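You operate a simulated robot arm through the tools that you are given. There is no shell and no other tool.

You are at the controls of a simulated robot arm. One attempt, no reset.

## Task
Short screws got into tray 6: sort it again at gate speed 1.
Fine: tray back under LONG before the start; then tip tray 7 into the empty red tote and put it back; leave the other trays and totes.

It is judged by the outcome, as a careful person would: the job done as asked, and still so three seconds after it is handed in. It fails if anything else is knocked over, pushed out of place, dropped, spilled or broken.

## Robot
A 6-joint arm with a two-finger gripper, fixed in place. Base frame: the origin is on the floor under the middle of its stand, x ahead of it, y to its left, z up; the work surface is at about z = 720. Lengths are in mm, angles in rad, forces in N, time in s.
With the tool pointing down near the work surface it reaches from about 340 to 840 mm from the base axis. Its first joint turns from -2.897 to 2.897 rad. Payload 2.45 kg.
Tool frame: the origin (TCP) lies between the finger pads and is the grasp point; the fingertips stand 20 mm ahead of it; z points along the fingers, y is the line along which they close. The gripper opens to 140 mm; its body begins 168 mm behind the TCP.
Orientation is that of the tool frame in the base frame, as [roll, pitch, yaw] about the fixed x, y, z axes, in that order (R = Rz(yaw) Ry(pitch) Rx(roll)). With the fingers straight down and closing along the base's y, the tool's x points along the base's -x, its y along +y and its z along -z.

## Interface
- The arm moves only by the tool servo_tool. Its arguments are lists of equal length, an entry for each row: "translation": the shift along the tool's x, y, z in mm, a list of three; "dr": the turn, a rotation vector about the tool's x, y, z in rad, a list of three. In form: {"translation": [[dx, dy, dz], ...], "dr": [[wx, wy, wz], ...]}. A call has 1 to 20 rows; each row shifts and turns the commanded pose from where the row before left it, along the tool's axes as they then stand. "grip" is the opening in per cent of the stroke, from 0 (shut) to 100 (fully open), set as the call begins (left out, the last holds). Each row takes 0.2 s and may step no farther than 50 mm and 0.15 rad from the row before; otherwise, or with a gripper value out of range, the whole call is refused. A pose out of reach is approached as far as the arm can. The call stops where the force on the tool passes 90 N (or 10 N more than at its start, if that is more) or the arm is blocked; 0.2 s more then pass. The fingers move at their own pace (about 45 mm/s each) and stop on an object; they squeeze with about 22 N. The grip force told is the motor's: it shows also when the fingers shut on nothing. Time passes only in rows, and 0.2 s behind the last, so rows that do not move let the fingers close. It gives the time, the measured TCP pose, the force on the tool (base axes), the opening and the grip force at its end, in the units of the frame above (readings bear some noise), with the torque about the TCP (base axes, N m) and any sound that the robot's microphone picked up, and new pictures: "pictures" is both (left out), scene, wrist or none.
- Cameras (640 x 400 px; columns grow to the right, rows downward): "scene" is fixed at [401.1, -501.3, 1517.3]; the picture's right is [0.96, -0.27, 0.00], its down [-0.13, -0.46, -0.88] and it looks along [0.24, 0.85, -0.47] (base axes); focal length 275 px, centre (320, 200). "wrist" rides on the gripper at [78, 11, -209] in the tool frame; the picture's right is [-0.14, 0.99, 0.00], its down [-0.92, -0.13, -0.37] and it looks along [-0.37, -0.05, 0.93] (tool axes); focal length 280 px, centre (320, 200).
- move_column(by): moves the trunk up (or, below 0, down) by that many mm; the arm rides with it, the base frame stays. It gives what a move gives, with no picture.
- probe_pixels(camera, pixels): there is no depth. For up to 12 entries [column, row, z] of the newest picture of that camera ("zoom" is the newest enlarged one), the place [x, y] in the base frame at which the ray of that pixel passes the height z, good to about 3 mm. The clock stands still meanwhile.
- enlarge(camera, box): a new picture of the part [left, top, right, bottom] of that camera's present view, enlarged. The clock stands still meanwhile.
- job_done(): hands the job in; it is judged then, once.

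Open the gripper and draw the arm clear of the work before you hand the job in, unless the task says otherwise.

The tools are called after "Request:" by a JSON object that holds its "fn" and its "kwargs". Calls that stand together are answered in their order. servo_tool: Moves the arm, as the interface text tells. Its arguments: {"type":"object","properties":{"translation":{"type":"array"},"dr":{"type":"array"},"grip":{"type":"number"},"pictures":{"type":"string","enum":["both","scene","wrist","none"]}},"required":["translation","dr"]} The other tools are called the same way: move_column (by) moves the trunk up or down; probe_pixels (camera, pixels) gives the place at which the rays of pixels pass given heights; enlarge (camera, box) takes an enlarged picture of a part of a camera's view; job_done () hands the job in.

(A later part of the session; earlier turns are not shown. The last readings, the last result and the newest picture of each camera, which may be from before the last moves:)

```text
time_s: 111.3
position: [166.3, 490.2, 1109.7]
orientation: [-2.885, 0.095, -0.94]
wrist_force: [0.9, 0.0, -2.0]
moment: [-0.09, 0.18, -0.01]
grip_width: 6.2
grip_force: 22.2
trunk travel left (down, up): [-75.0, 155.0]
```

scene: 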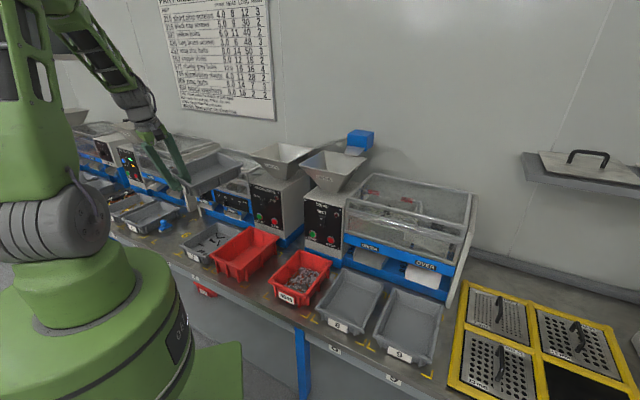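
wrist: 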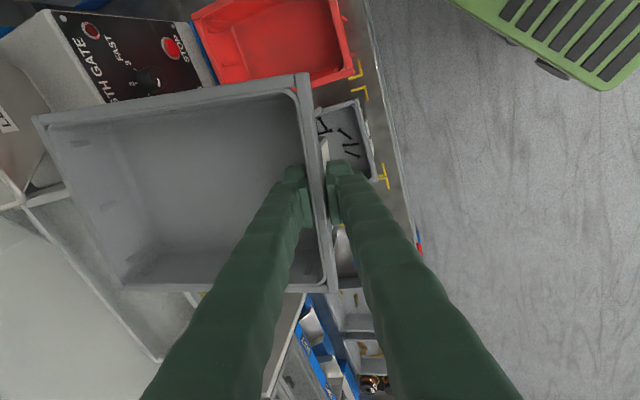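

I correct the ~11° of accumulated rotation, then carry the tray to the point in front of slot 6.

Request:
{"fn": "servo_tool", "kwargs": {"translation": [[0, 0, 0], [0, 0, 0], [-19.73, 7.52, 14.19], [-19.73, 7.52, 14.19], [-19.73, 7.52, 14.19], [-19.73, 7.52, 14.19], [-19.73, 7.52, 14.19], [-19.73, 7.52, 14.19], [-19.73, 7.52, 14.19], [-19.73, 7.52, 14.19], [-19.73, 7.52, 14.19], [-19.73, 7.52, 14.19], [-19.73, 7.52, 14.19], [-19.73, 7.52, 14.19], [-19.73, 7.52, 14.19], [0, 0, 0]], "dr": [[-0.044, 0.0297, -0.0857], [-0.044, 0.0297, -0.0857], [0, 0, 0], [0, 0, 0], [0, 0, 0], [0, 0, 0], [0, 0, 0], [0, 0, 0], [0, 0, 0], [0, 0, 0], [0, 0, 0], [0, 0, 0], [0, 0, 0], [0, 0, 0], [0, 0, 0], [0, 0, 0]], "pictures": "both"}}

```text
time_s: 112.8
position: [174.7, 545.8, 1134.0]
orientation: [-2.859, 0.11, -0.921]
wrist_force: [-0.3, 0.0, -1.8]
moment: [-0.07, 0.15, 0.02]
grip_width: 6.0
grip_force: 22.5
trunk travel left (down, up): [-75.0, 155.0]
stopped in row 7: the arm was blocked; the commanded pose is now the measured one
```

scene: 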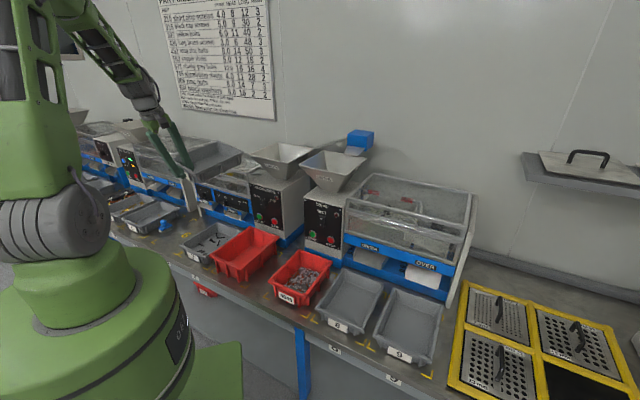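
wrist: 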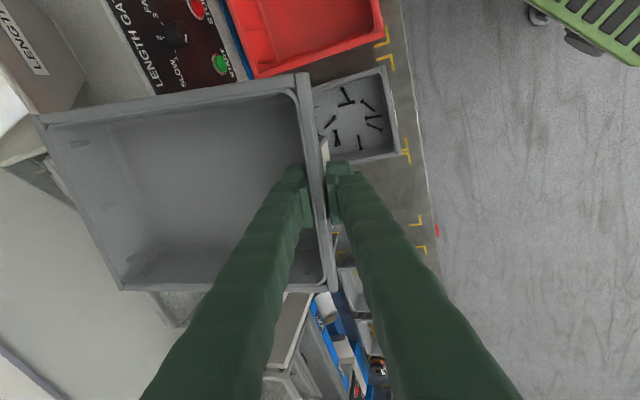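

Blocked again — a wrist joint may be near a limit after the pour. I zoom in on the arm to understand its configuration.

Request:
{"fn": "enlarge", "kwargs": {"camera": "scene", "box": [60, 0, 260, 200]}}

```text
2.00 times, centred on (160, 100) of scene
```

zoom: 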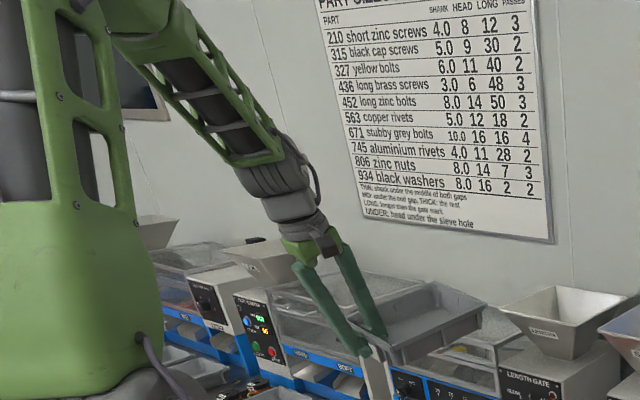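

The forearm and tool are almost in line, i.e. the wrist is at its straight limit because I came too close to the base. I move outward and up, then restore the orientation there.

Request:
{"fn": "servo_tool", "kwargs": {"translation": [[-4.2, -22.6, -6.9], [-4.2, -22.6, -6.9], [-4.2, -22.6, -6.9], [0, 0, 0], [0, 0, 0], [0, 0, 0]], "dr": [[0, 0, 0], [0, 0, 0], [0, 0, 0], [-0.057, 0.0382, -0.0784], [-0.057, 0.0382, -0.0784], [0, 0, 0]], "pictures": "both"}}

```text
time_s: 114.2
position: [213.6, 588.3, 1174.8]
orientation: [-2.968, -0.001, -0.781]
wrist_force: [-0.6, 0.8, -2.0]
moment: [-0.11, 0.13, 0.05]
grip_width: 6.2
grip_force: 22.5
trunk travel left (down, up): [-75.0, 155.0]
```

scene: 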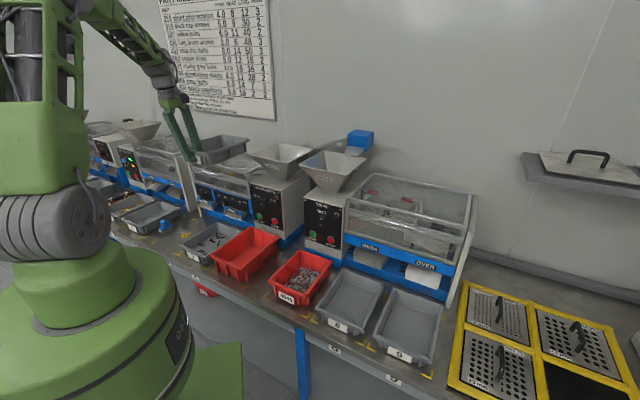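
wrist: 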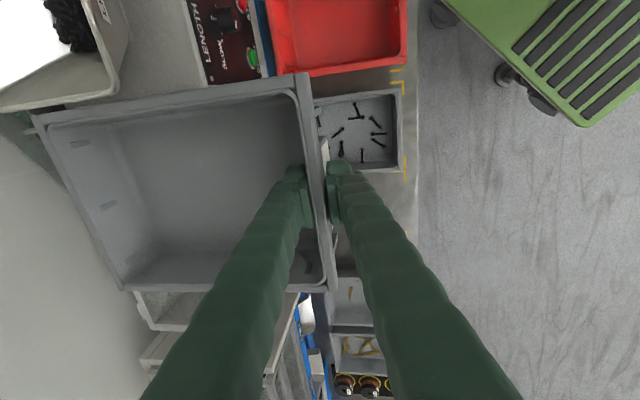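

Pose restored. I carry the tray along the outbound route (keeping ≥610 mm radius), then lower in front of slot 6.

Request:
{"fn": "servo_tool", "kwargs": {"translation": [[-20, 15.26, -0.86], [-20, 15.26, -0.86], [-20, 15.26, -0.86], [-20, 15.26, -0.86], [-20, 15.26, -0.86], [-20, 15.26, -0.86], [-20, 15.26, -0.86], [-20, 15.26, -0.86], [-20, 15.26, -0.86], [-20, 15.26, -0.86], [-20, 15.26, -0.86], [0, 4.73, 26.7], [0, 4.73, 26.7], [0, 4.73, 26.7], [0, 4.73, 26.7], [0, 4.73, 26.7], [0, 4.73, 26.7], [0, 4.73, 26.7], [0, 4.73, 26.7], [0, 4.73, 26.7]], "dr": [[0, 0, 0], [0, 0, 0], [0, 0, 0], [0, 0, 0], [0, 0, 0], [0, 0, 0], [0, 0, 0], [0, 0, 0], [0, 0, 0], [0, 0, 0], [0, 0, 0], [0, 0, 0], [0, 0, 0], [0, 0, 0], [0, 0, 0], [0, 0, 0], [0, 0, 0], [0, 0, 0], [0, 0, 0], [0, 0, 0]], "pictures": "both"}}

```text
time_s: 115.6
position: [163.0, 600.3, 1180.2]
orientation: [-2.948, 0.021, -0.944]
wrist_force: [-0.5, -0.2, -1.5]
moment: [-0.1, 0.18, -0.01]
grip_width: 5.9
grip_force: 21.8
trunk travel left (down, up): [-75.0, 155.0]
stopped in row 7: the arm was blocked; the commanded pose is now the measured one
```

scene: 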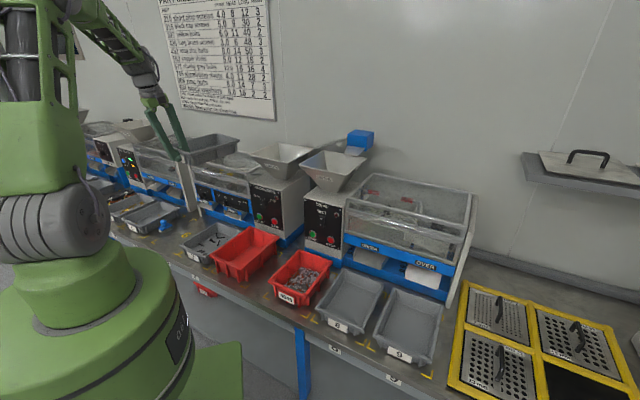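
wrist: 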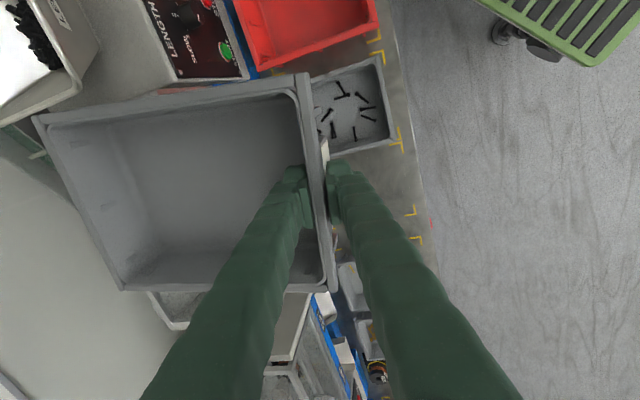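

The yaw error matches J6 compensating for a base rotation that didn't happen, so something stops the base turning left. I test a small pure base rotation (2.9°) to the left and watch.

Request:
{"fn": "servo_tool", "kwargs": {"translation": [[-12.1, 9.6, -1.6], [-12.1, 9.6, -1.6], [0, 0, 0]], "dr": [[-0.0005, -0.0048, -0.0245], [-0.0005, -0.0048, -0.0245], [0, 0, 0]], "pictures": "scene"}}

Request:
{"fn": "enlarge", "kwargs": {"camera": "scene", "box": [0, 0, 260, 240]}}

```text
time_s: 116.6
position: [164.4, 603.9, 1184.0]
orientation: [-2.947, 0.025, -0.945]
wrist_force: [0.7, 0.7, -1.5]
moment: [-0.08, 0.17, 0.0]
grip_width: 6.2
grip_force: 22.4
trunk travel left (down, up): [-75.0, 155.0]
stopped in row 3: the arm was blocked; the commanded pose is now the measured one
```

scene: 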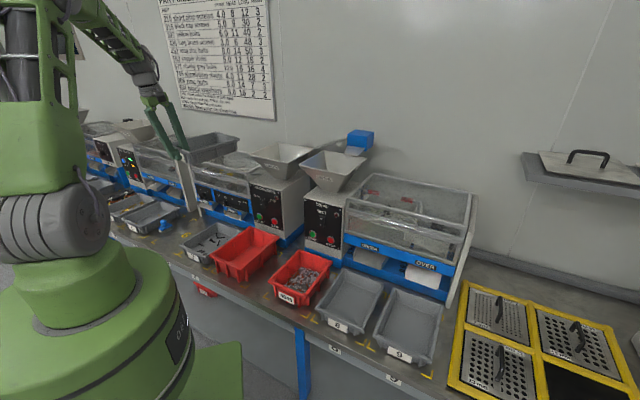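

```text
1.67 times, centred on (130, 120) of scene
```

zoom: 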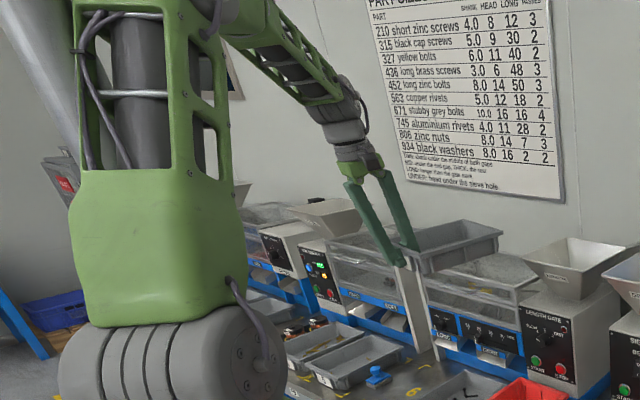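

Base rotation to the left is blocked right here though the wrist feels nothing, so an upper link must be touching something. I test whether it is free when the arm is 60 mm higher.

Request:
{"fn": "servo_tool", "kwargs": {"translation": [[-0.7, -5.8, -29.4], [-0.7, -5.8, -29.4], [-12.2, 9.7, -1.64], [-12.2, 9.7, -1.64], [-12.2, 9.7, -1.64], [0, 0, 0]], "dr": [[0, 0, 0], [0, 0, 0], [-0.0006, -0.0048, -0.0245], [-0.0006, -0.0048, -0.0245], [-0.0006, -0.0048, -0.0245], [0, 0, 0]], "pictures": "none"}}

```text
time_s: 118.2
position: [177.9, 607.7, 1239.4]
orientation: [-2.95, 0.019, -0.967]
wrist_force: [-0.1, -1.1, -2.5]
moment: [-0.06, 0.14, -0.01]
grip_width: 6.3
grip_force: 21.6
trunk travel left (down, up): [-75.0, 155.0]
stopped in row 6: the arm was blocked; the commanded pose is now the measured one
```

Still blocked at about the same heading. I test the opposite direction (clockwise) to see if the base moves freely, then return.

Request:
{"fn": "servo_tool", "kwargs": {"translation": [[12.2, -9.7, 1.64], [12.2, -9.7, 1.64], [12.2, -9.7, 1.64], [12.2, -9.7, 1.64], [0, 0, 0]], "dr": [[0.0006, 0.0048, 0.0245], [0.0006, 0.0048, 0.0245], [0.0006, 0.0048, 0.0245], [0.0006, 0.0048, 0.0245], [0, 0, 0]], "pictures": "none"}}

Request:
{"fn": "servo_tool", "kwargs": {"translation": [[-12.2, 9.7, -1.64], [-12.2, 9.7, -1.64], [0, 0, 0]], "dr": [[-0.0006, -0.0048, -0.0245], [-0.0006, -0.0048, -0.0245], [0, 0, 0]], "pictures": "both"}}

```text
time_s: 119.4
position: [235.1, 588.5, 1239.5]
orientation: [-2.95, 0.02, -1.062]
wrist_force: [-0.4, 0.6, -1.6]
moment: [-0.09, 0.14, -0.02]
grip_width: 6.1
grip_force: 22.1
trunk travel left (down, up): [-75.0, 155.0]
```

```text
time_s: 120.2
position: [205.1, 601.3, 1239.6]
orientation: [-2.951, 0.021, -1.013]
wrist_force: [0.4, 0.8, -1.4]
moment: [-0.09, 0.2, -0.02]
grip_width: 5.9
grip_force: 22.1
trunk travel left (down, up): [-75.0, 155.0]
```

scene: 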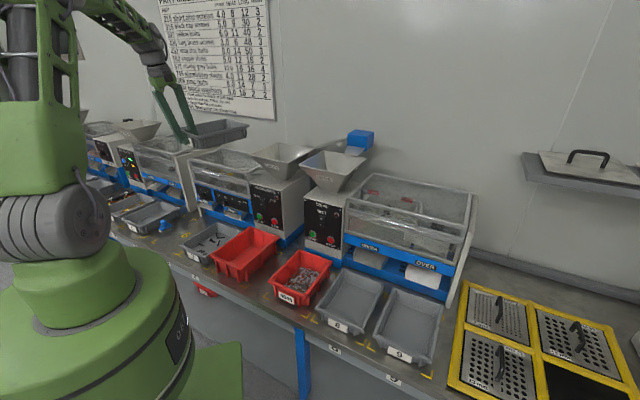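
wrist: 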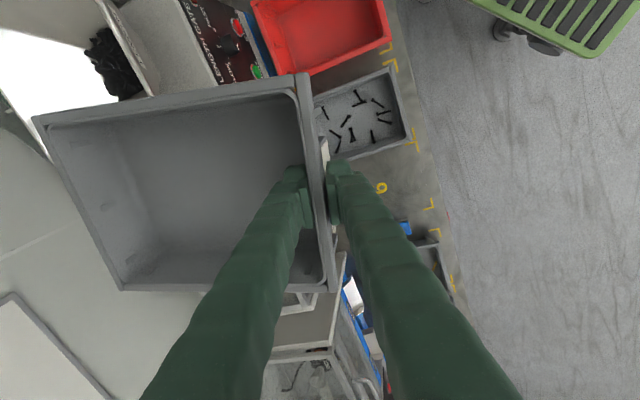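

The base is free clockwise and blocked only past ~74° in this folded, high posture; outbound it passed with the trunk raised and lower relative height. I'll retrace that exact route: raise the trunk first.

Request:
{"fn": "move_column", "kwargs": {"by": 155}}

Request:
{"fn": "servo_tool", "kwargs": {"translation": [[0, 0, 0], [0, 0, 0], [0, 0, 0]], "dr": [[-0.0092, -0.0105, -0.114], [-0.0092, -0.0105, -0.114], [0, 0, 0]], "pictures": "both"}}

```text
time_s: 122.0
position: [205.5, 599.3, 1394.3]
orientation: [-2.95, 0.02, -1.011]
wrist_force: [0.3, 0.4, -2.3]
moment: [-0.09, 0.13, 0.0]
grip_width: 6.1
grip_force: 22.3
trunk travel left (down, up): [-230.0, 0.0]
```

```text
time_s: 122.8
position: [205.7, 601.5, 1395.2]
orientation: [-2.965, 0.001, -0.782]
wrist_force: [-0.1, -0.7, -2.3]
moment: [-0.12, 0.11, -0.01]
grip_width: 5.9
grip_force: 22.4
trunk travel left (down, up): [-230.0, 0.0]
```

scene: 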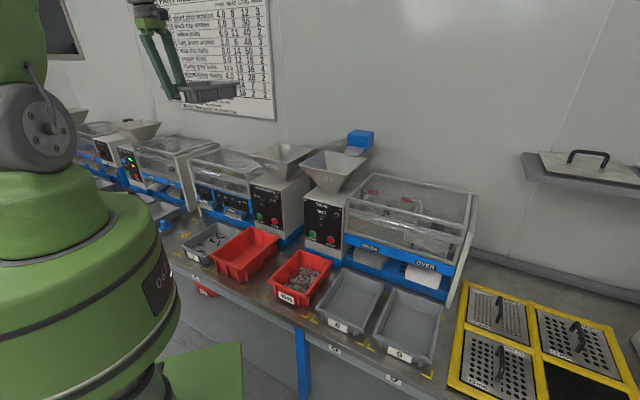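
wrist: 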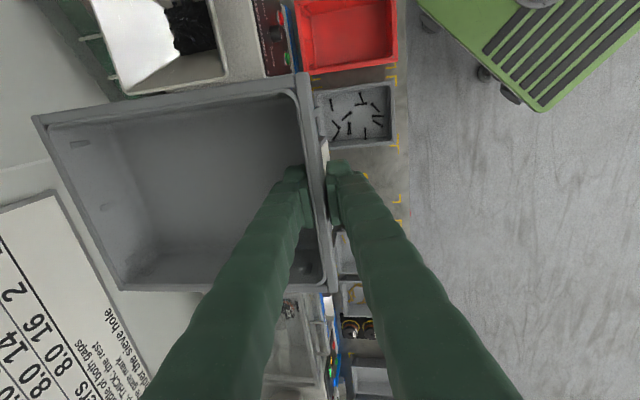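

Orientation restored at the same place outbound passed. I drop to ~1295 and follow the outbound line back to the left.

Request:
{"fn": "servo_tool", "kwargs": {"translation": [[0, 4.4, 24.6], [0, 4.4, 24.6], [0, 4.4, 24.6], [0, 4.4, 24.6], [-17.2, 15.1, 4], [-17.2, 15.1, 4], [-17.2, 15.1, 4], [-17.2, 15.1, 4], [-17.2, 15.1, 4], [-17.2, 15.1, 4], [0, 0, 0]], "dr": [[0, 0, 0], [0, 0, 0], [0, 0, 0], [0, 0, 0], [0, 0, 0], [0, 0, 0], [0, 0, 0], [0, 0, 0], [0, 0, 0], [0, 0, 0], [0, 0, 0]], "pictures": "both"}}

```text
time_s: 125.2
position: [73.2, 612.7, 1256.0]
orientation: [-2.963, 0.0, -0.786]
wrist_force: [0.4, -0.9, -0.9]
moment: [-0.11, 0.15, 0.02]
grip_width: 5.9
grip_force: 22.0
trunk travel left (down, up): [-230.0, 0.0]
```

scene: 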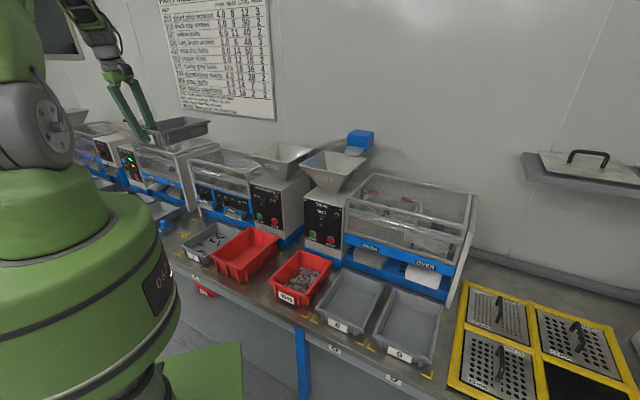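
wrist: 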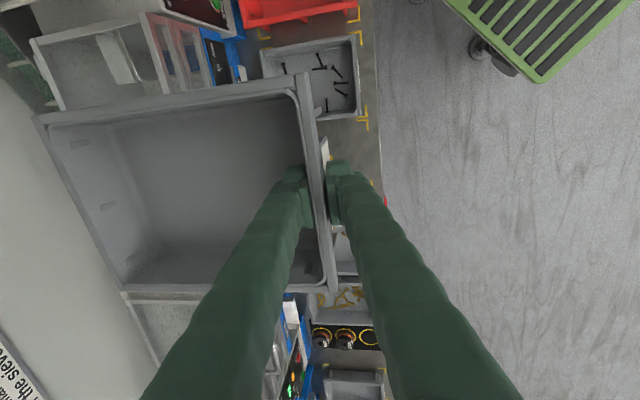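

The passage is free on this route. I continue to (−60, 628) and descend to z≈1066.

Request:
{"fn": "servo_tool", "kwargs": {"translation": [[-17.2, 15.1, 4], [-17.2, 15.1, 4], [-17.2, 15.1, 4], [-17.2, 15.1, 4], [-17.2, 15.1, 4], [-17.2, 15.1, 4], [0, 4.35, 24.6], [0, 4.35, 24.6], [0, 4.35, 24.6], [0, 4.35, 24.6], [0, 4.35, 24.6], [0, 4.35, 24.6], [0, 0, 0]], "dr": [[0, 0, 0], [0, 0, 0], [0, 0, 0], [0, 0, 0], [0, 0, 0], [0, 0, 0], [0, 0, 0], [0, 0, 0], [0, 0, 0], [0, 0, 0], [0, 0, 0], [0, 0, 0], [0, 0, 0]], "pictures": "none"}}

Request:
{"fn": "move_column", "kwargs": {"by": -155}}

```text
time_s: 128.0
position: [-60.8, 625.0, 1066.9]
orientation: [-2.966, 0.001, -0.786]
wrist_force: [-0.2, -0.2, -0.8]
moment: [-0.09, 0.14, -0.04]
grip_width: 6.3
grip_force: 22.1
trunk travel left (down, up): [-230.0, 0.0]
```

```text
time_s: 129.8
position: [-59.9, 625.4, 912.0]
orientation: [-2.965, 0.001, -0.786]
wrist_force: [1.1, -0.4, -1.1]
moment: [-0.06, 0.05, 0.0]
grip_width: 6.0
grip_force: 21.5
trunk travel left (down, up): [-75.0, 155.0]
```

I'm back at the start of the approach. I check the tray's attitude in the grip and the slot below.

Request:
{"fn": "servo_tool", "kwargs": {"translation": [[0, 0, 0]], "dr": [[0, 0, 0]], "pictures": "both"}}

Request:
{"fn": "enlarge", "kwargs": {"camera": "scene", "box": [80, 130, 240, 260]}}

```text
time_s: 130.2
position: [-60.3, 625.9, 911.6]
orientation: [-2.964, 0.001, -0.785]
wrist_force: [-0.4, 0.0, -1.5]
moment: [-0.09, 0.12, 0.0]
grip_width: 6.0
grip_force: 22.2
trunk travel left (down, up): [-75.0, 155.0]
```

scene: 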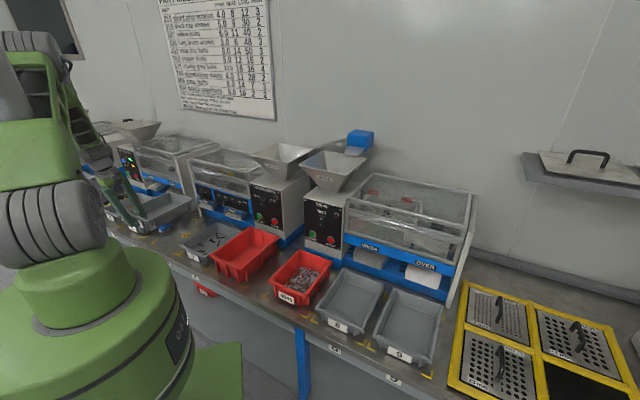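
wrist: 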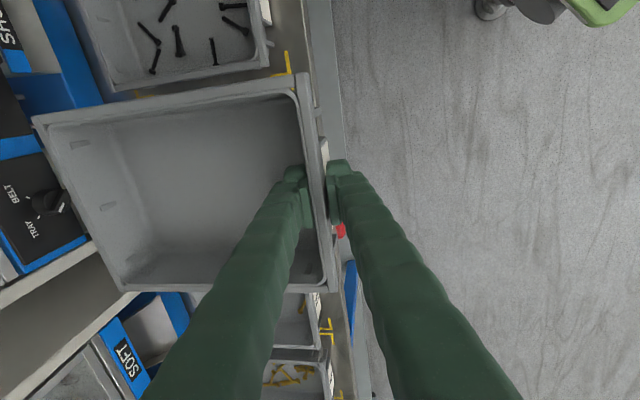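

```text
3.08 times, centred on (160, 195) of scene
```

zoom: 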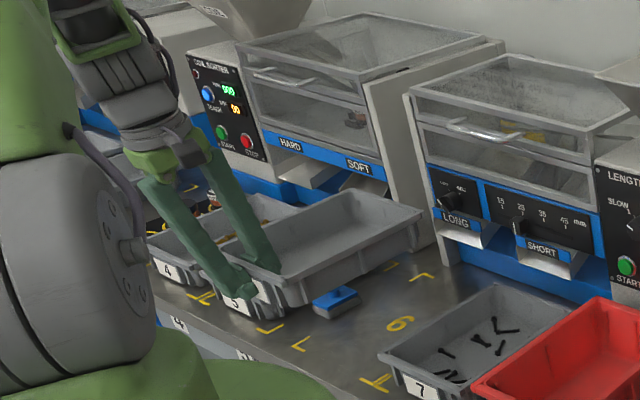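

The tray looks well held but has shifted slightly relative to the fingers. I measure its rim corners precisely before placing it.

Request:
{"fn": "enlarge", "kwargs": {"camera": "wrist", "box": [20, 60, 350, 310]}}

Request:
{"fn": "probe_pixels", "kwargs": {"camera": "wrist", "pixels": [[306, 73, 926], [337.5, 291, 926], [31, 117, 926], [124, 291, 926]]}}

```text
1.60 times, centred on (185, 185) of wrist
```

zoom: 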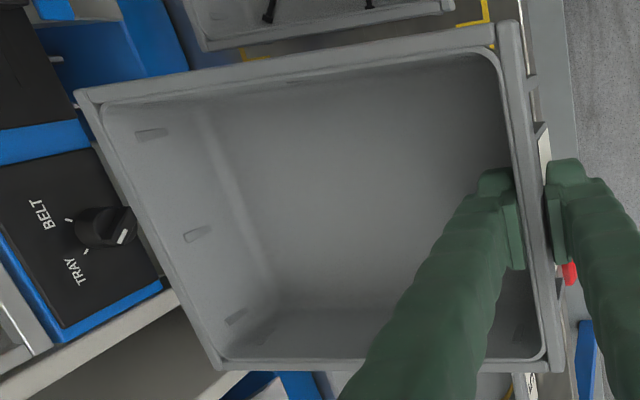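

```text
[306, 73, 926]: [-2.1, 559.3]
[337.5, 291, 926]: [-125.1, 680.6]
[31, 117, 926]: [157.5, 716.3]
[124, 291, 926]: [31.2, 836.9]
```

I level the tray by 2.4° and move it in over slot 6 (front edge target u=468.8, centre v=−486), down to about z=830.

Request:
{"fn": "servo_tool", "kwargs": {"translation": [[0, 0, 0], [-0.54, -12.8, 17.9], [-0.54, -12.8, 17.9], [-0.54, -12.8, 17.9], [-0.54, -12.8, 17.9], [-0.54, -12.8, 17.9], [0, 0, 0]], "dr": [[-0.042, 0.002, 0.011], [0, 0, 0], [0, 0, 0], [0, 0, 0], [0, 0, 0], [0, 0, 0], [0, 0, 0]], "pictures": "both"}}

Request:
{"fn": "enlarge", "kwargs": {"camera": "scene", "box": [120, 160, 240, 260]}}

Request:
{"fn": "enlarge", "kwargs": {"camera": "wrist", "box": [20, 60, 350, 310]}}

```text
time_s: 131.8
position: [-7.3, 679.9, 830.0]
orientation: [-3.009, -0.003, -0.796]
wrist_force: [-0.3, -0.1, -1.2]
moment: [-0.14, 0.1, -0.01]
grip_width: 6.2
grip_force: 22.6
trunk travel left (down, up): [-75.0, 155.0]
```

scene: 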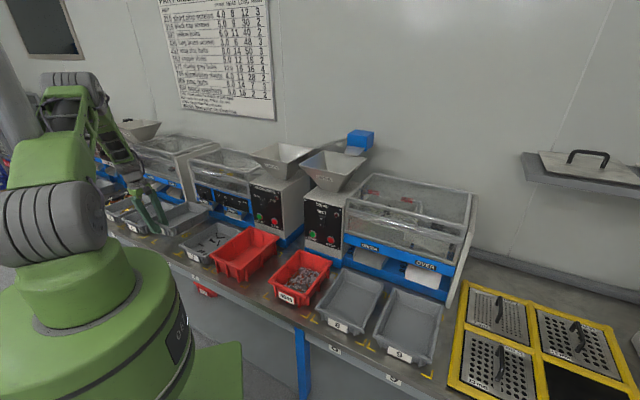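
wrist: 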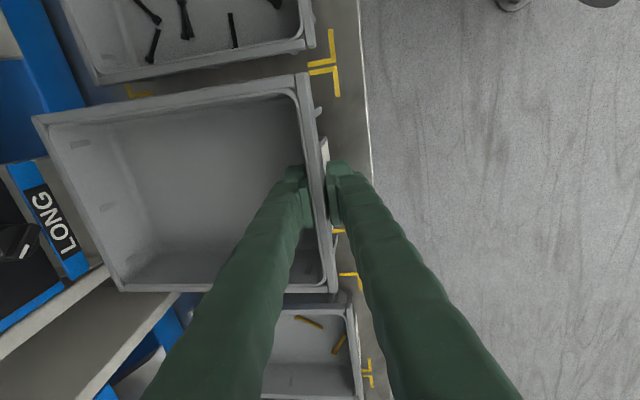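

```text
4.00 times, centred on (180, 210) of scene
```

zoom: 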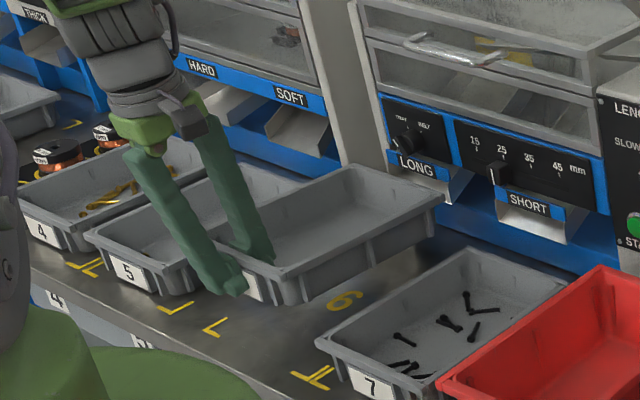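

```text
1.60 times, centred on (185, 185) of wrist
```

zoom: 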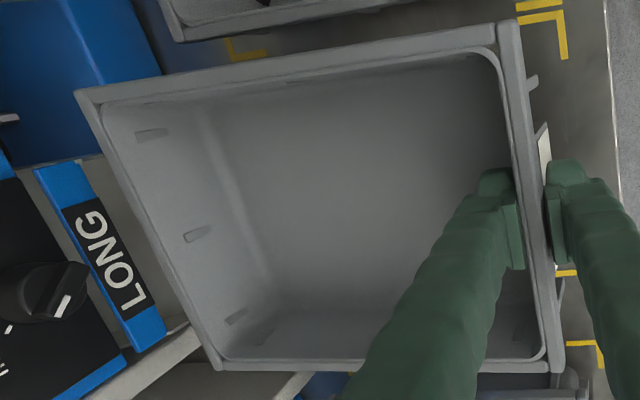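

Aligned over the slot (u=475.6, v=−486). I lower to z≈762, then feel for the bench.

Request:
{"fn": "servo_tool", "kwargs": {"translation": [[-0.5, 2.25, 16.85], [-0.5, 2.25, 16.85], [-0.5, 2.25, 16.85], [-0.5, 2.25, 16.85], [0, 0, 0]], "dr": [[0, 0, 0], [0, 0, 0], [0, 0, 0], [0, 0, 0], [0, 0, 0]], "pictures": "wrist"}}

Request:
{"fn": "servo_tool", "kwargs": {"translation": [[0, 0.26, 1.98], [0, 0.26, 1.98], [0, 0, 0]], "dr": [[0, 0, 0], [0, 0, 0], [0, 0, 0]], "pictures": "none"}}

```text
time_s: 133.0
position: [-9.9, 682.1, 763.1]
orientation: [-3.006, 0.001, -0.796]
wrist_force: [0.2, 0.6, -1.5]
moment: [-0.12, 0.16, -0.01]
grip_width: 6.1
grip_force: 21.8
trunk travel left (down, up): [-75.0, 155.0]
```

wrist: 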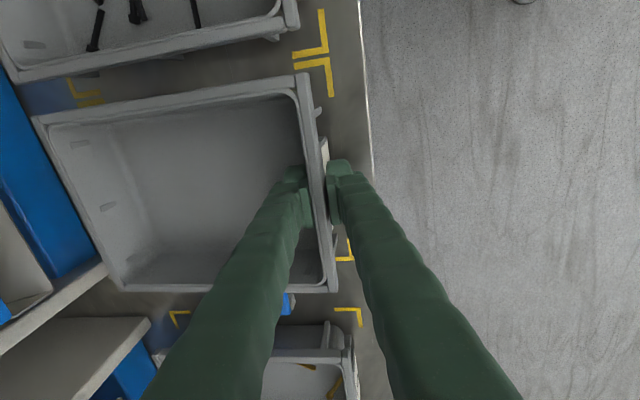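

```text
time_s: 133.8
position: [-9.6, 683.2, 759.5]
orientation: [-3.008, 0.001, -0.796]
wrist_force: [0.8, -0.1, 0.7]
moment: [0.21, -0.03, 0.07]
grip_width: 6.0
grip_force: 21.8
trunk travel left (down, up): [-75.0, 155.0]
```

The far end has touched (force sign changed). I lower in small steps until the front is down too.

Request:
{"fn": "servo_tool", "kwargs": {"translation": [[0, 0.13, 1], [0, 0.13, 1], [0, 0, 0]], "dr": [[0, 0, 0], [0, 0, 0], [0, 0, 0]], "pictures": "none"}}

Request:
{"fn": "servo_tool", "kwargs": {"translation": [[0, 0.13, 1], [0, 0.13, 1], [0, 0, 0]], "dr": [[0, 0, 0], [0, 0, 0], [0, 0, 0]], "pictures": "wrist"}}

```text
time_s: 134.6
position: [-10.3, 681.3, 755.7]
orientation: [-3.006, -0.001, -0.796]
wrist_force: [0.2, -0.1, 0.7]
moment: [0.3, -0.06, 0.07]
grip_width: 6.3
grip_force: 22.2
trunk travel left (down, up): [-75.0, 155.0]
```

```text
time_s: 135.4
position: [-9.9, 681.7, 754.7]
orientation: [-3.006, -0.002, -0.796]
wrist_force: [-1.0, -1.6, 1.4]
moment: [0.35, -0.09, 0.09]
grip_width: 6.3
grip_force: 21.7
trunk travel left (down, up): [-75.0, 155.0]
```

wrist: 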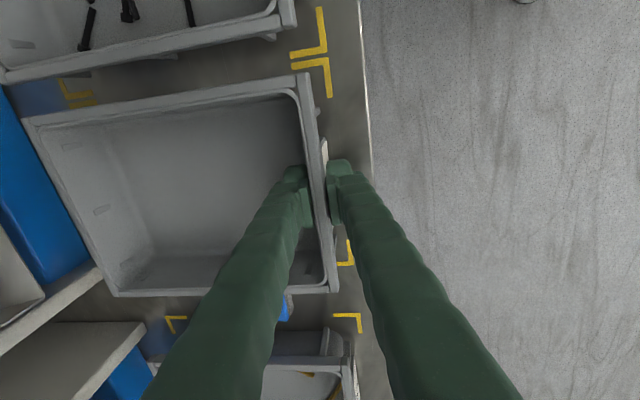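

The tray is on the bench at essentially the original height. I open the fingers and check the tray before withdrawing.

Request:
{"fn": "servo_tool", "kwargs": {"translation": [[0, 0, 0], [0, 0, 0], [0, 0, 0]], "dr": [[0, 0, 0], [0, 0, 0], [0, 0, 0]], "grip": 15, "pictures": "wrist"}}

Request:
{"fn": "enlarge", "kwargs": {"camera": "wrist", "box": [200, 110, 420, 250]}}

```text
time_s: 136.2
position: [-10.5, 681.5, 755.4]
orientation: [-3.011, -0.002, -0.795]
wrist_force: [0.4, 0.0, -0.2]
moment: [0.0, 0.0, 0.0]
grip_width: 20.9
grip_force: 0.0
trunk travel left (down, up): [-75.0, 155.0]
```

wrist: 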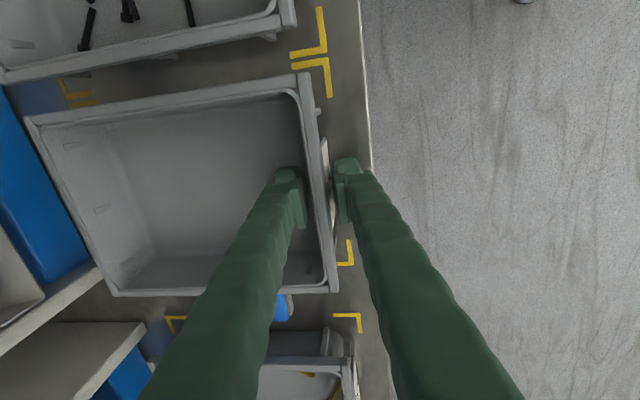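

```text
2.86 times, centred on (310, 180) of wrist
```

zoom: 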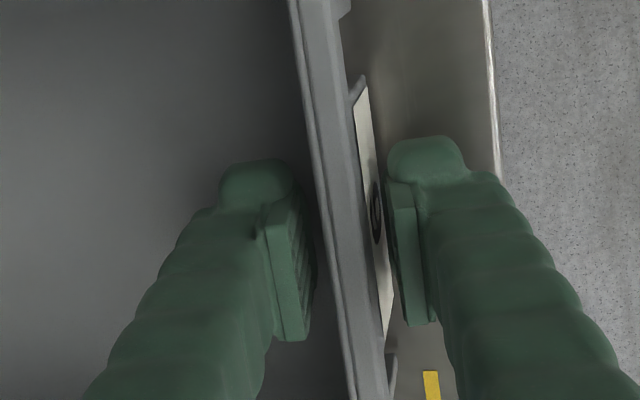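

Released cleanly. I withdraw along the finger direction, straighten the tool, and look at the tray's placement from above.

Request:
{"fn": "servo_tool", "kwargs": {"translation": [[0, 0, -15], [0, 0, -30], [0, 0, -40], [0, 0, -40], [0, 0, -40], [0, 0, -30]], "dr": [[0, 0, 0], [0, 0, 0], [0, 0, 0], [0, 0, 0], [-0.066, 0, 0], [-0.066, 0, 0]], "pictures": "both"}}

Request:
{"fn": "enlarge", "kwargs": {"camera": "scene", "box": [130, 190, 250, 280]}}

Request:
{"fn": "enlarge", "kwargs": {"camera": "wrist", "box": [140, 60, 360, 240]}}

```text
time_s: 137.6
position: [-28.0, 663.4, 948.4]
orientation: [-3.141, -0.002, -0.796]
wrist_force: [0.2, 0.5, 0.4]
moment: [0.0, 0.01, 0.01]
grip_width: 21.1
grip_force: 0.1
trunk travel left (down, up): [-75.0, 155.0]
```

scene: 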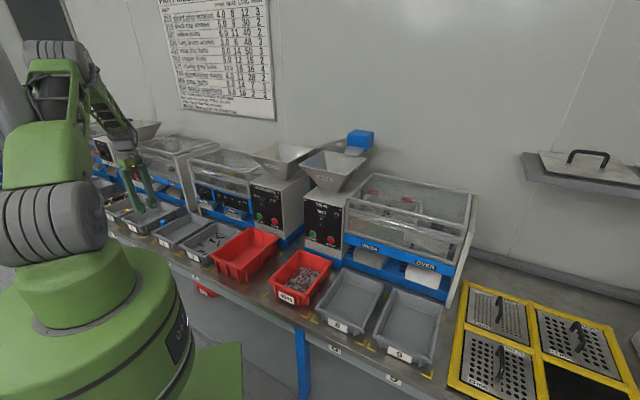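
wrist: 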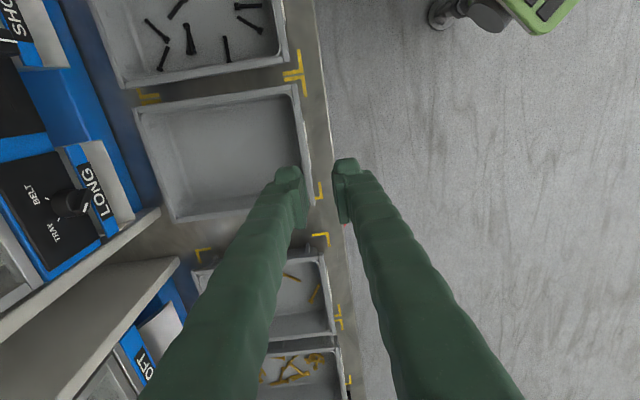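

```text
4.44 times, centred on (190, 235) of scene
```

zoom: 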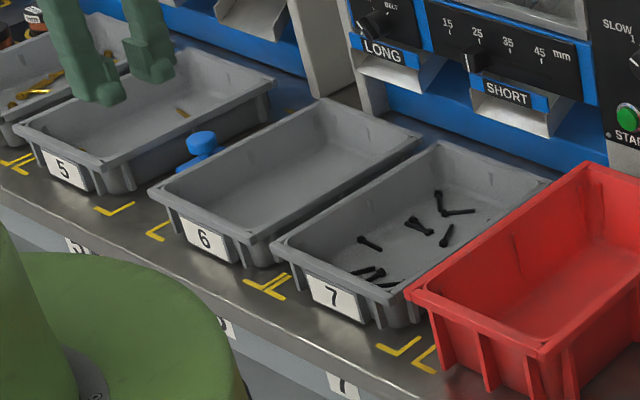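

```text
2.22 times, centred on (250, 150) of wrist
```

zoom: 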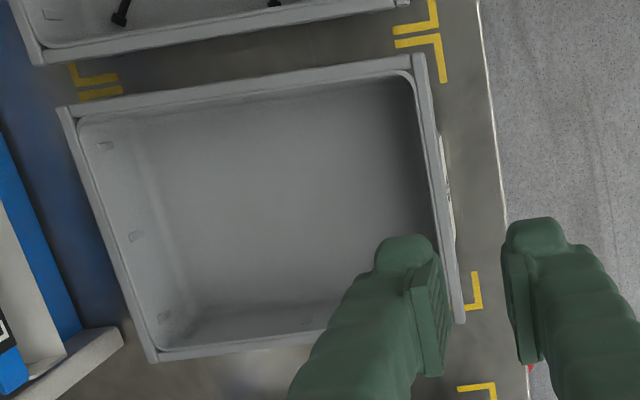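

Tray 6 is empty and back between its marks. I verify its corners numerically against the original position.

Request:
{"fn": "probe_pixels", "kwargs": {"camera": "zoom", "pixels": [[418, 54, 768], [463, 323, 768], [57, 107, 768], [151, 362, 768], [440, 180, 768]]}}

```text
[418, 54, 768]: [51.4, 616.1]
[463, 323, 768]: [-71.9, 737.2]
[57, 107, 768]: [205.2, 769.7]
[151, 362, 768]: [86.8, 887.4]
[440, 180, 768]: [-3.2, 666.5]
```

Tray 6 is within a few mm of its original place. Next I go to press START: travel to the earlier point in front of the panel and close the fingers.

Request:
{"fn": "servo_tool", "kwargs": {"translation": [[40.9, -18.1, -9.3], [40.9, -18.1, -9.3], [40.9, -18.1, -9.3], [40.9, -18.1, -9.3], [40.9, -18.1, -9.3], [40.9, -18.1, -9.3], [40.9, -18.1, -9.3], [40.9, -18.1, -9.3], [40.9, -18.1, -9.3], [40.9, -18.1, -9.3], [0, 0, 0], [0, 0, 0], [0, 0, 0], [0, 0, 0], [0, 0, 0]], "dr": [[0, 0, 0], [0, 0, 0], [0, 0, 0], [0, 0, 0], [0, 0, 0], [0, 0, 0], [0, 0, 0], [0, 0, 0], [0, 0, 0], [0, 0, 0], [0, 0, -0.1424], [0, 0, -0.1424], [0, 0, -0.1424], [0, 0, -0.1424], [0, 0, -0.1424]], "grip": 0, "pictures": "none"}}

Request:
{"fn": "servo_tool", "kwargs": {"translation": [[0, 0, 0], [0, 0, 0], [0, 0, 0], [0, 0, 0], [0, 0, 0], [0, 0, 0], [0, 0, 0], [0, 0, 0], [0, 0, 0], [0, 0, 0], [0, 0, 0]], "dr": [[0, 0.1428, 0], [0, 0.1428, 0], [0, 0.1428, 0], [0, 0.1428, 0], [0, 0.1428, 0], [0, 0.1428, 0], [0, 0.1428, 0], [0, 0.1428, 0], [0, 0.1428, 0], [0, 0.1428, 0], [0, 0.1428, 0]], "pictures": "both"}}

```text
time_s: 140.8
position: [387.7, 499.7, 1042.0]
orientation: [3.141, -0.001, -0.084]
wrist_force: [-0.4, 0.3, -0.4]
moment: [0.06, -0.01, -0.03]
grip_width: 0.0
grip_force: 22.1
trunk travel left (down, up): [-75.0, 155.0]
```

```text
time_s: 143.2
position: [387.4, 500.6, 1042.1]
orientation: [-0.449, -1.568, -2.777]
wrist_force: [0.4, 0.9, -0.1]
moment: [-0.02, 0.0, 0.04]
grip_width: 0.0
grip_force: 22.3
trunk travel left (down, up): [-75.0, 155.0]
```

scene: 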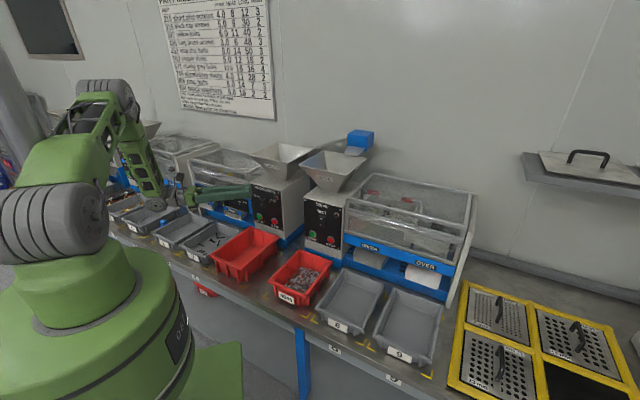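
wrist: 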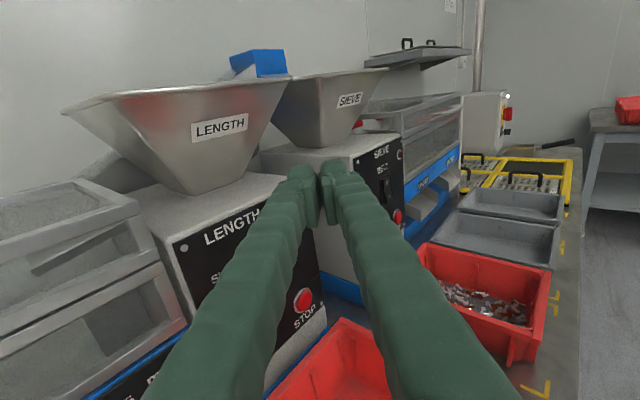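

Pointing right with the camera upright. I swing to face the panel.

Request:
{"fn": "servo_tool", "kwargs": {"translation": [[0, 0, 0], [0, 0, 0], [0, 0, 0], [0, 0, 0], [0, 0, 0], [0, 0, 0]], "dr": [[0.145, 0, 0], [0.145, 0, 0], [0.145, 0, 0], [0.145, 0, 0], [0.145, 0, 0], [0.145, 0, 0]], "pictures": "wrist"}}

Request:
{"fn": "enlarge", "kwargs": {"camera": "wrist", "box": [230, 130, 430, 320]}}

```text
time_s: 144.6
position: [388.8, 499.5, 1041.5]
orientation: [-0.054, -1.57, -2.3]
wrist_force: [-0.3, 1.0, -0.2]
moment: [0.0, -0.01, -0.02]
grip_width: 0.1
grip_force: 22.1
trunk travel left (down, up): [-75.0, 155.0]
```

wrist: 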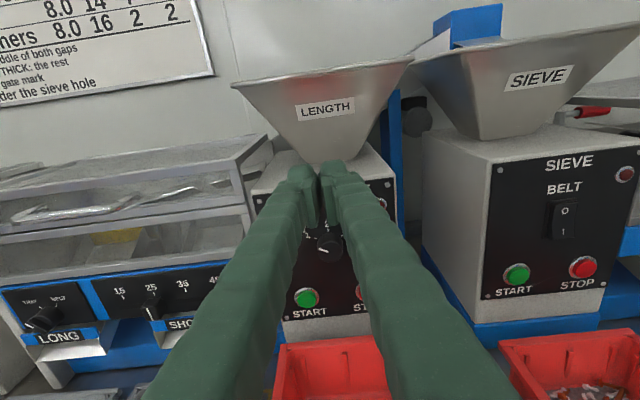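

```text
2.11 times, centred on (330, 225) of wrist
```

zoom: 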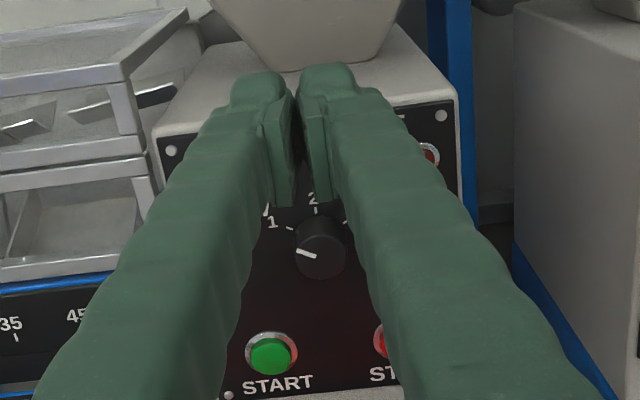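

Knob still at 1. I move down and left to START (v≈−121, z≈865) with a slight 11° downward tilt for clearance over the tote.

Request:
{"fn": "servo_tool", "kwargs": {"translation": [[-30, -8.5, 0], [-36, -8.5, 0], [-36, -8.5, 0], [-36, -8.5, 0], [-36, -8.7, 0], [0, 0, 0], [0, 0, 0], [0, 0, 0]], "dr": [[0, 0, 0], [0, 0, 0], [0, 0, 0], [0, 0, 0], [0, 0, 0], [0, -0.1, 0], [0, -0.1, 0], [0, 0, 0]], "pictures": "both"}}

Request:
{"fn": "enlarge", "kwargs": {"camera": "wrist", "box": [240, 100, 400, 250]}}

Request:
{"fn": "enlarge", "kwargs": {"camera": "scene", "box": [130, 160, 310, 310]}}

```text
time_s: 146.4
position: [358.2, 529.5, 867.7]
orientation: [3.138, -1.369, 0.793]
wrist_force: [-0.7, -0.2, -0.4]
moment: [-0.05, 0.0, 0.0]
grip_width: 0.1
grip_force: 21.9
trunk travel left (down, up): [-75.0, 155.0]
```

scene: 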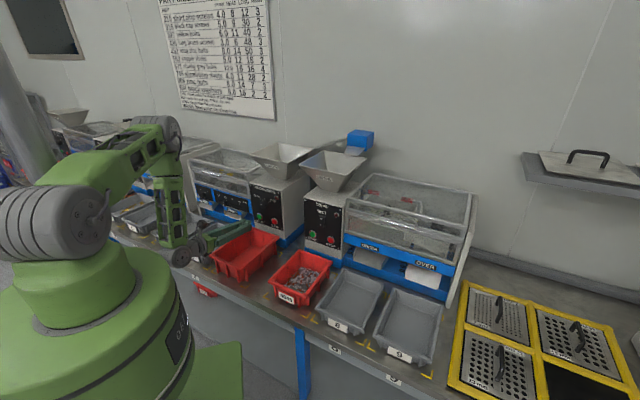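
wrist: 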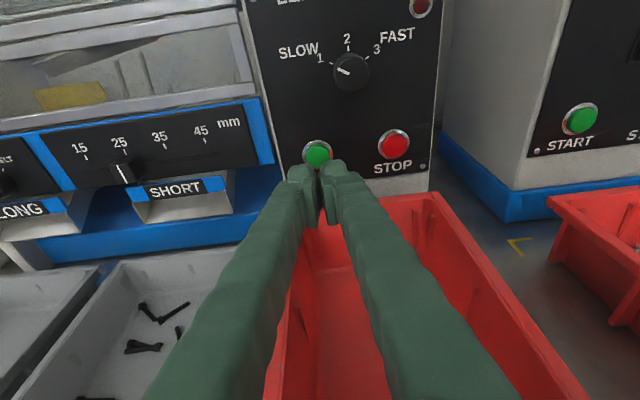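

```text
2.67 times, centred on (320, 175) of wrist
```

zoom: 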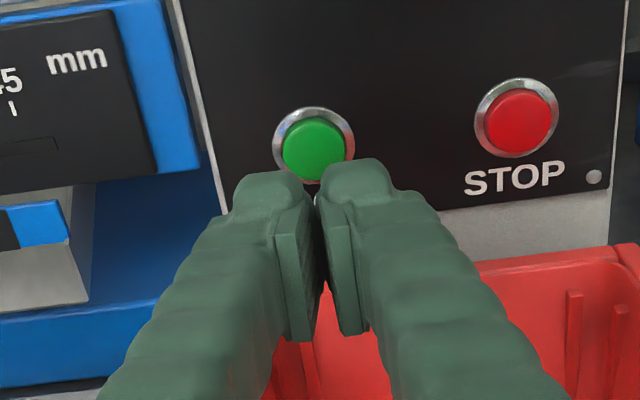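

```text
2.67 times, centred on (220, 235) of scene
```

zoom: 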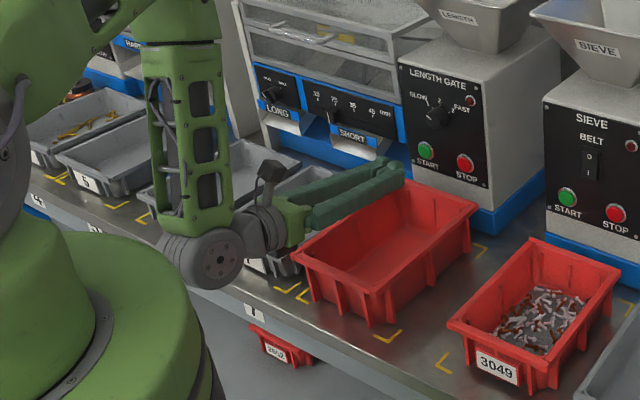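

START lies straight ahead at v≈−121.4, z≈859. I lower 4 mm and advance 62 mm, stopping short of contact.

Request:
{"fn": "servo_tool", "kwargs": {"translation": [[-3.9, 0, 0.8], [4.1, 0, 20.3], [4.1, 0, 20.3], [4.1, 0, 20.2], [0, 0, 0]], "dr": [[0, 0, 0], [0, 0, 0], [0, 0, 0], [0, 0, 0], [0, 0, 0]], "pictures": "wrist"}}

Request:
{"fn": "enlarge", "kwargs": {"camera": "wrist", "box": [240, 100, 400, 250]}}

```text
time_s: 147.6
position: [401.6, 573.8, 864.6]
orientation: [3.139, -1.371, 0.79]
wrist_force: [0.1, 0.0, 0.6]
moment: [0.01, 0.01, 0.01]
grip_width: 0.1
grip_force: 21.5
trunk travel left (down, up): [-75.0, 155.0]
```

wrist: 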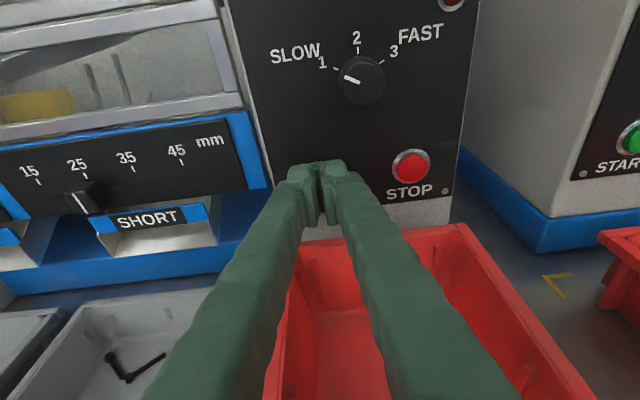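

```text
2.67 times, centred on (320, 175) of wrist
```

zoom: 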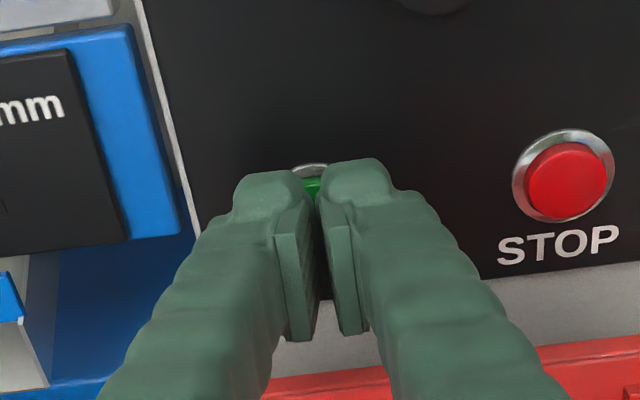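

The tips cover START with ~10 mm to go. I push forward in small steps, watching the force and listening.

Request:
{"fn": "servo_tool", "kwargs": {"translation": [[0.6, 0, 2.94], [0.6, 0, 2.94], [0.5, 0, 2.5], [0, 0, 0]], "dr": [[0, 0, 0], [0, 0, 0], [0, 0, 0], [0, 0, 0]], "pictures": "none"}}

Request:
{"fn": "servo_tool", "kwargs": {"translation": [[0.4, 0, 2], [0.4, 0, 2], [0, 0, 0]], "dr": [[0, 0, 0], [0, 0, 0], [0, 0, 0]], "pictures": "wrist"}}

```text
time_s: 148.6
position: [408.4, 580.3, 863.9]
orientation: [3.137, -1.373, 0.789]
wrist_force: [-0.1, -0.3, -0.7]
moment: [0.0, 0.01, -0.01]
grip_width: 0.1
grip_force: 21.9
trunk travel left (down, up): [-75.0, 155.0]
```

```text
time_s: 149.4
position: [410.6, 581.3, 863.0]
orientation: [3.137, -1.372, 0.793]
wrist_force: [-1.8, -1.1, -0.8]
moment: [0.04, 0.02, 0.0]
grip_width: 6.0
grip_force: 29.3
trunk travel left (down, up): [-75.0, 155.0]
heard: click
```

wrist: 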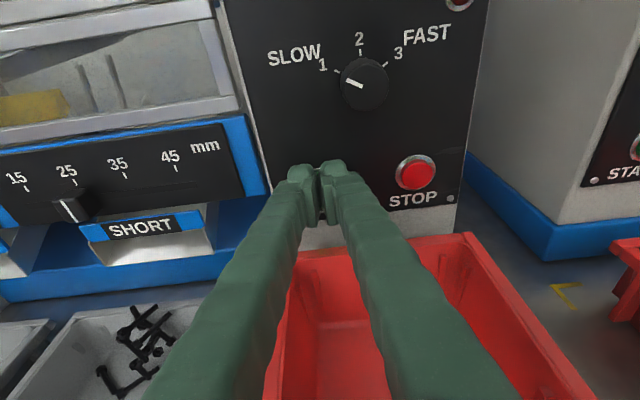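

A click was heard and screws are already arriving in tray 7. I back off from the button.

Request:
{"fn": "servo_tool", "kwargs": {"translation": [[-2, 0, -9.8], [-4.1, 0, -20.3], [-4.1, 0, -20.3], [-4.1, 0, -20.3]], "dr": [[0, 0, 0], [0, 0, 0], [0, 0, 0], [0, 0, 0]], "pictures": "both"}}

Request:
{"fn": "enlarge", "kwargs": {"camera": "wrist", "box": [0, 0, 460, 300]}}

Request:
{"fn": "enlarge", "kwargs": {"camera": "scene", "box": [140, 130, 320, 270]}}

```text
time_s: 150.4
position: [359.6, 532.1, 865.0]
orientation: [3.14, -1.373, 0.788]
wrist_force: [-0.5, -0.6, 0.0]
moment: [0.01, -0.02, -0.01]
grip_width: 0.0
grip_force: 29.5
trunk travel left (down, up): [-75.0, 155.0]
```

scene: 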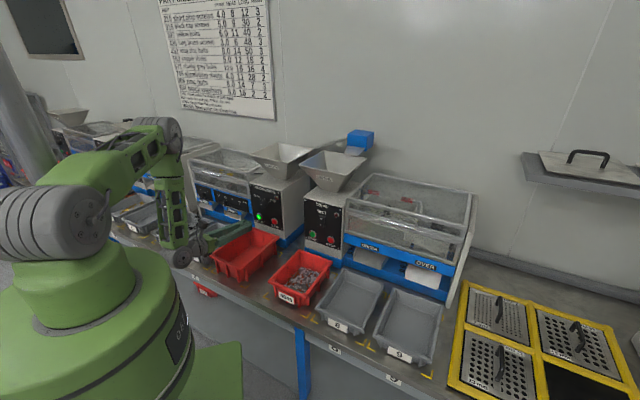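
wrist: 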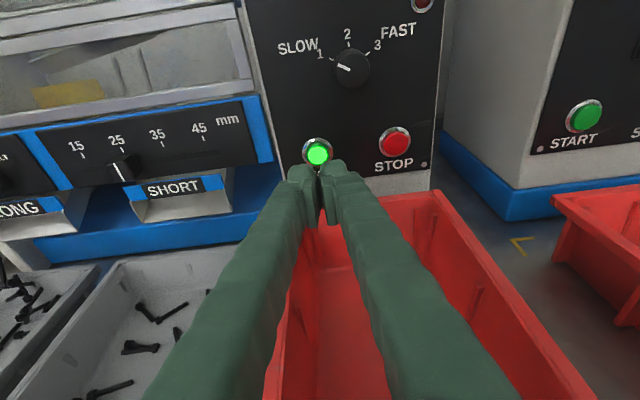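

```text
1.33 times, centred on (230, 150) of wrist
```

zoom: 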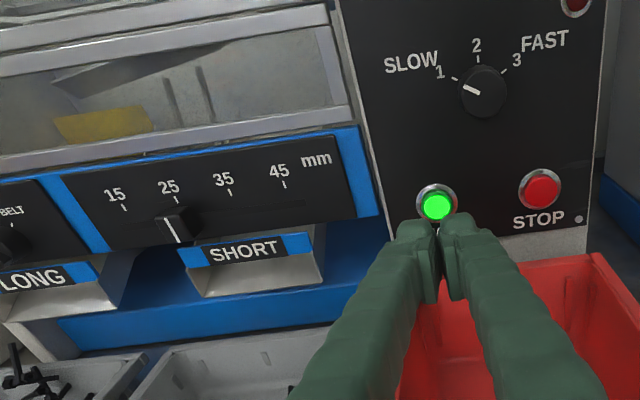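

```text
2.86 times, centred on (230, 200) of scene
```

zoom: 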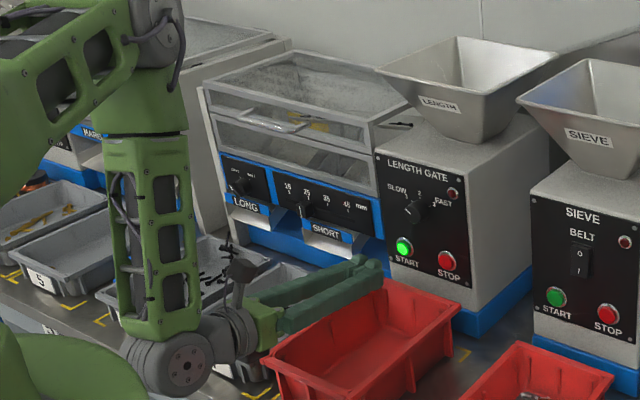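

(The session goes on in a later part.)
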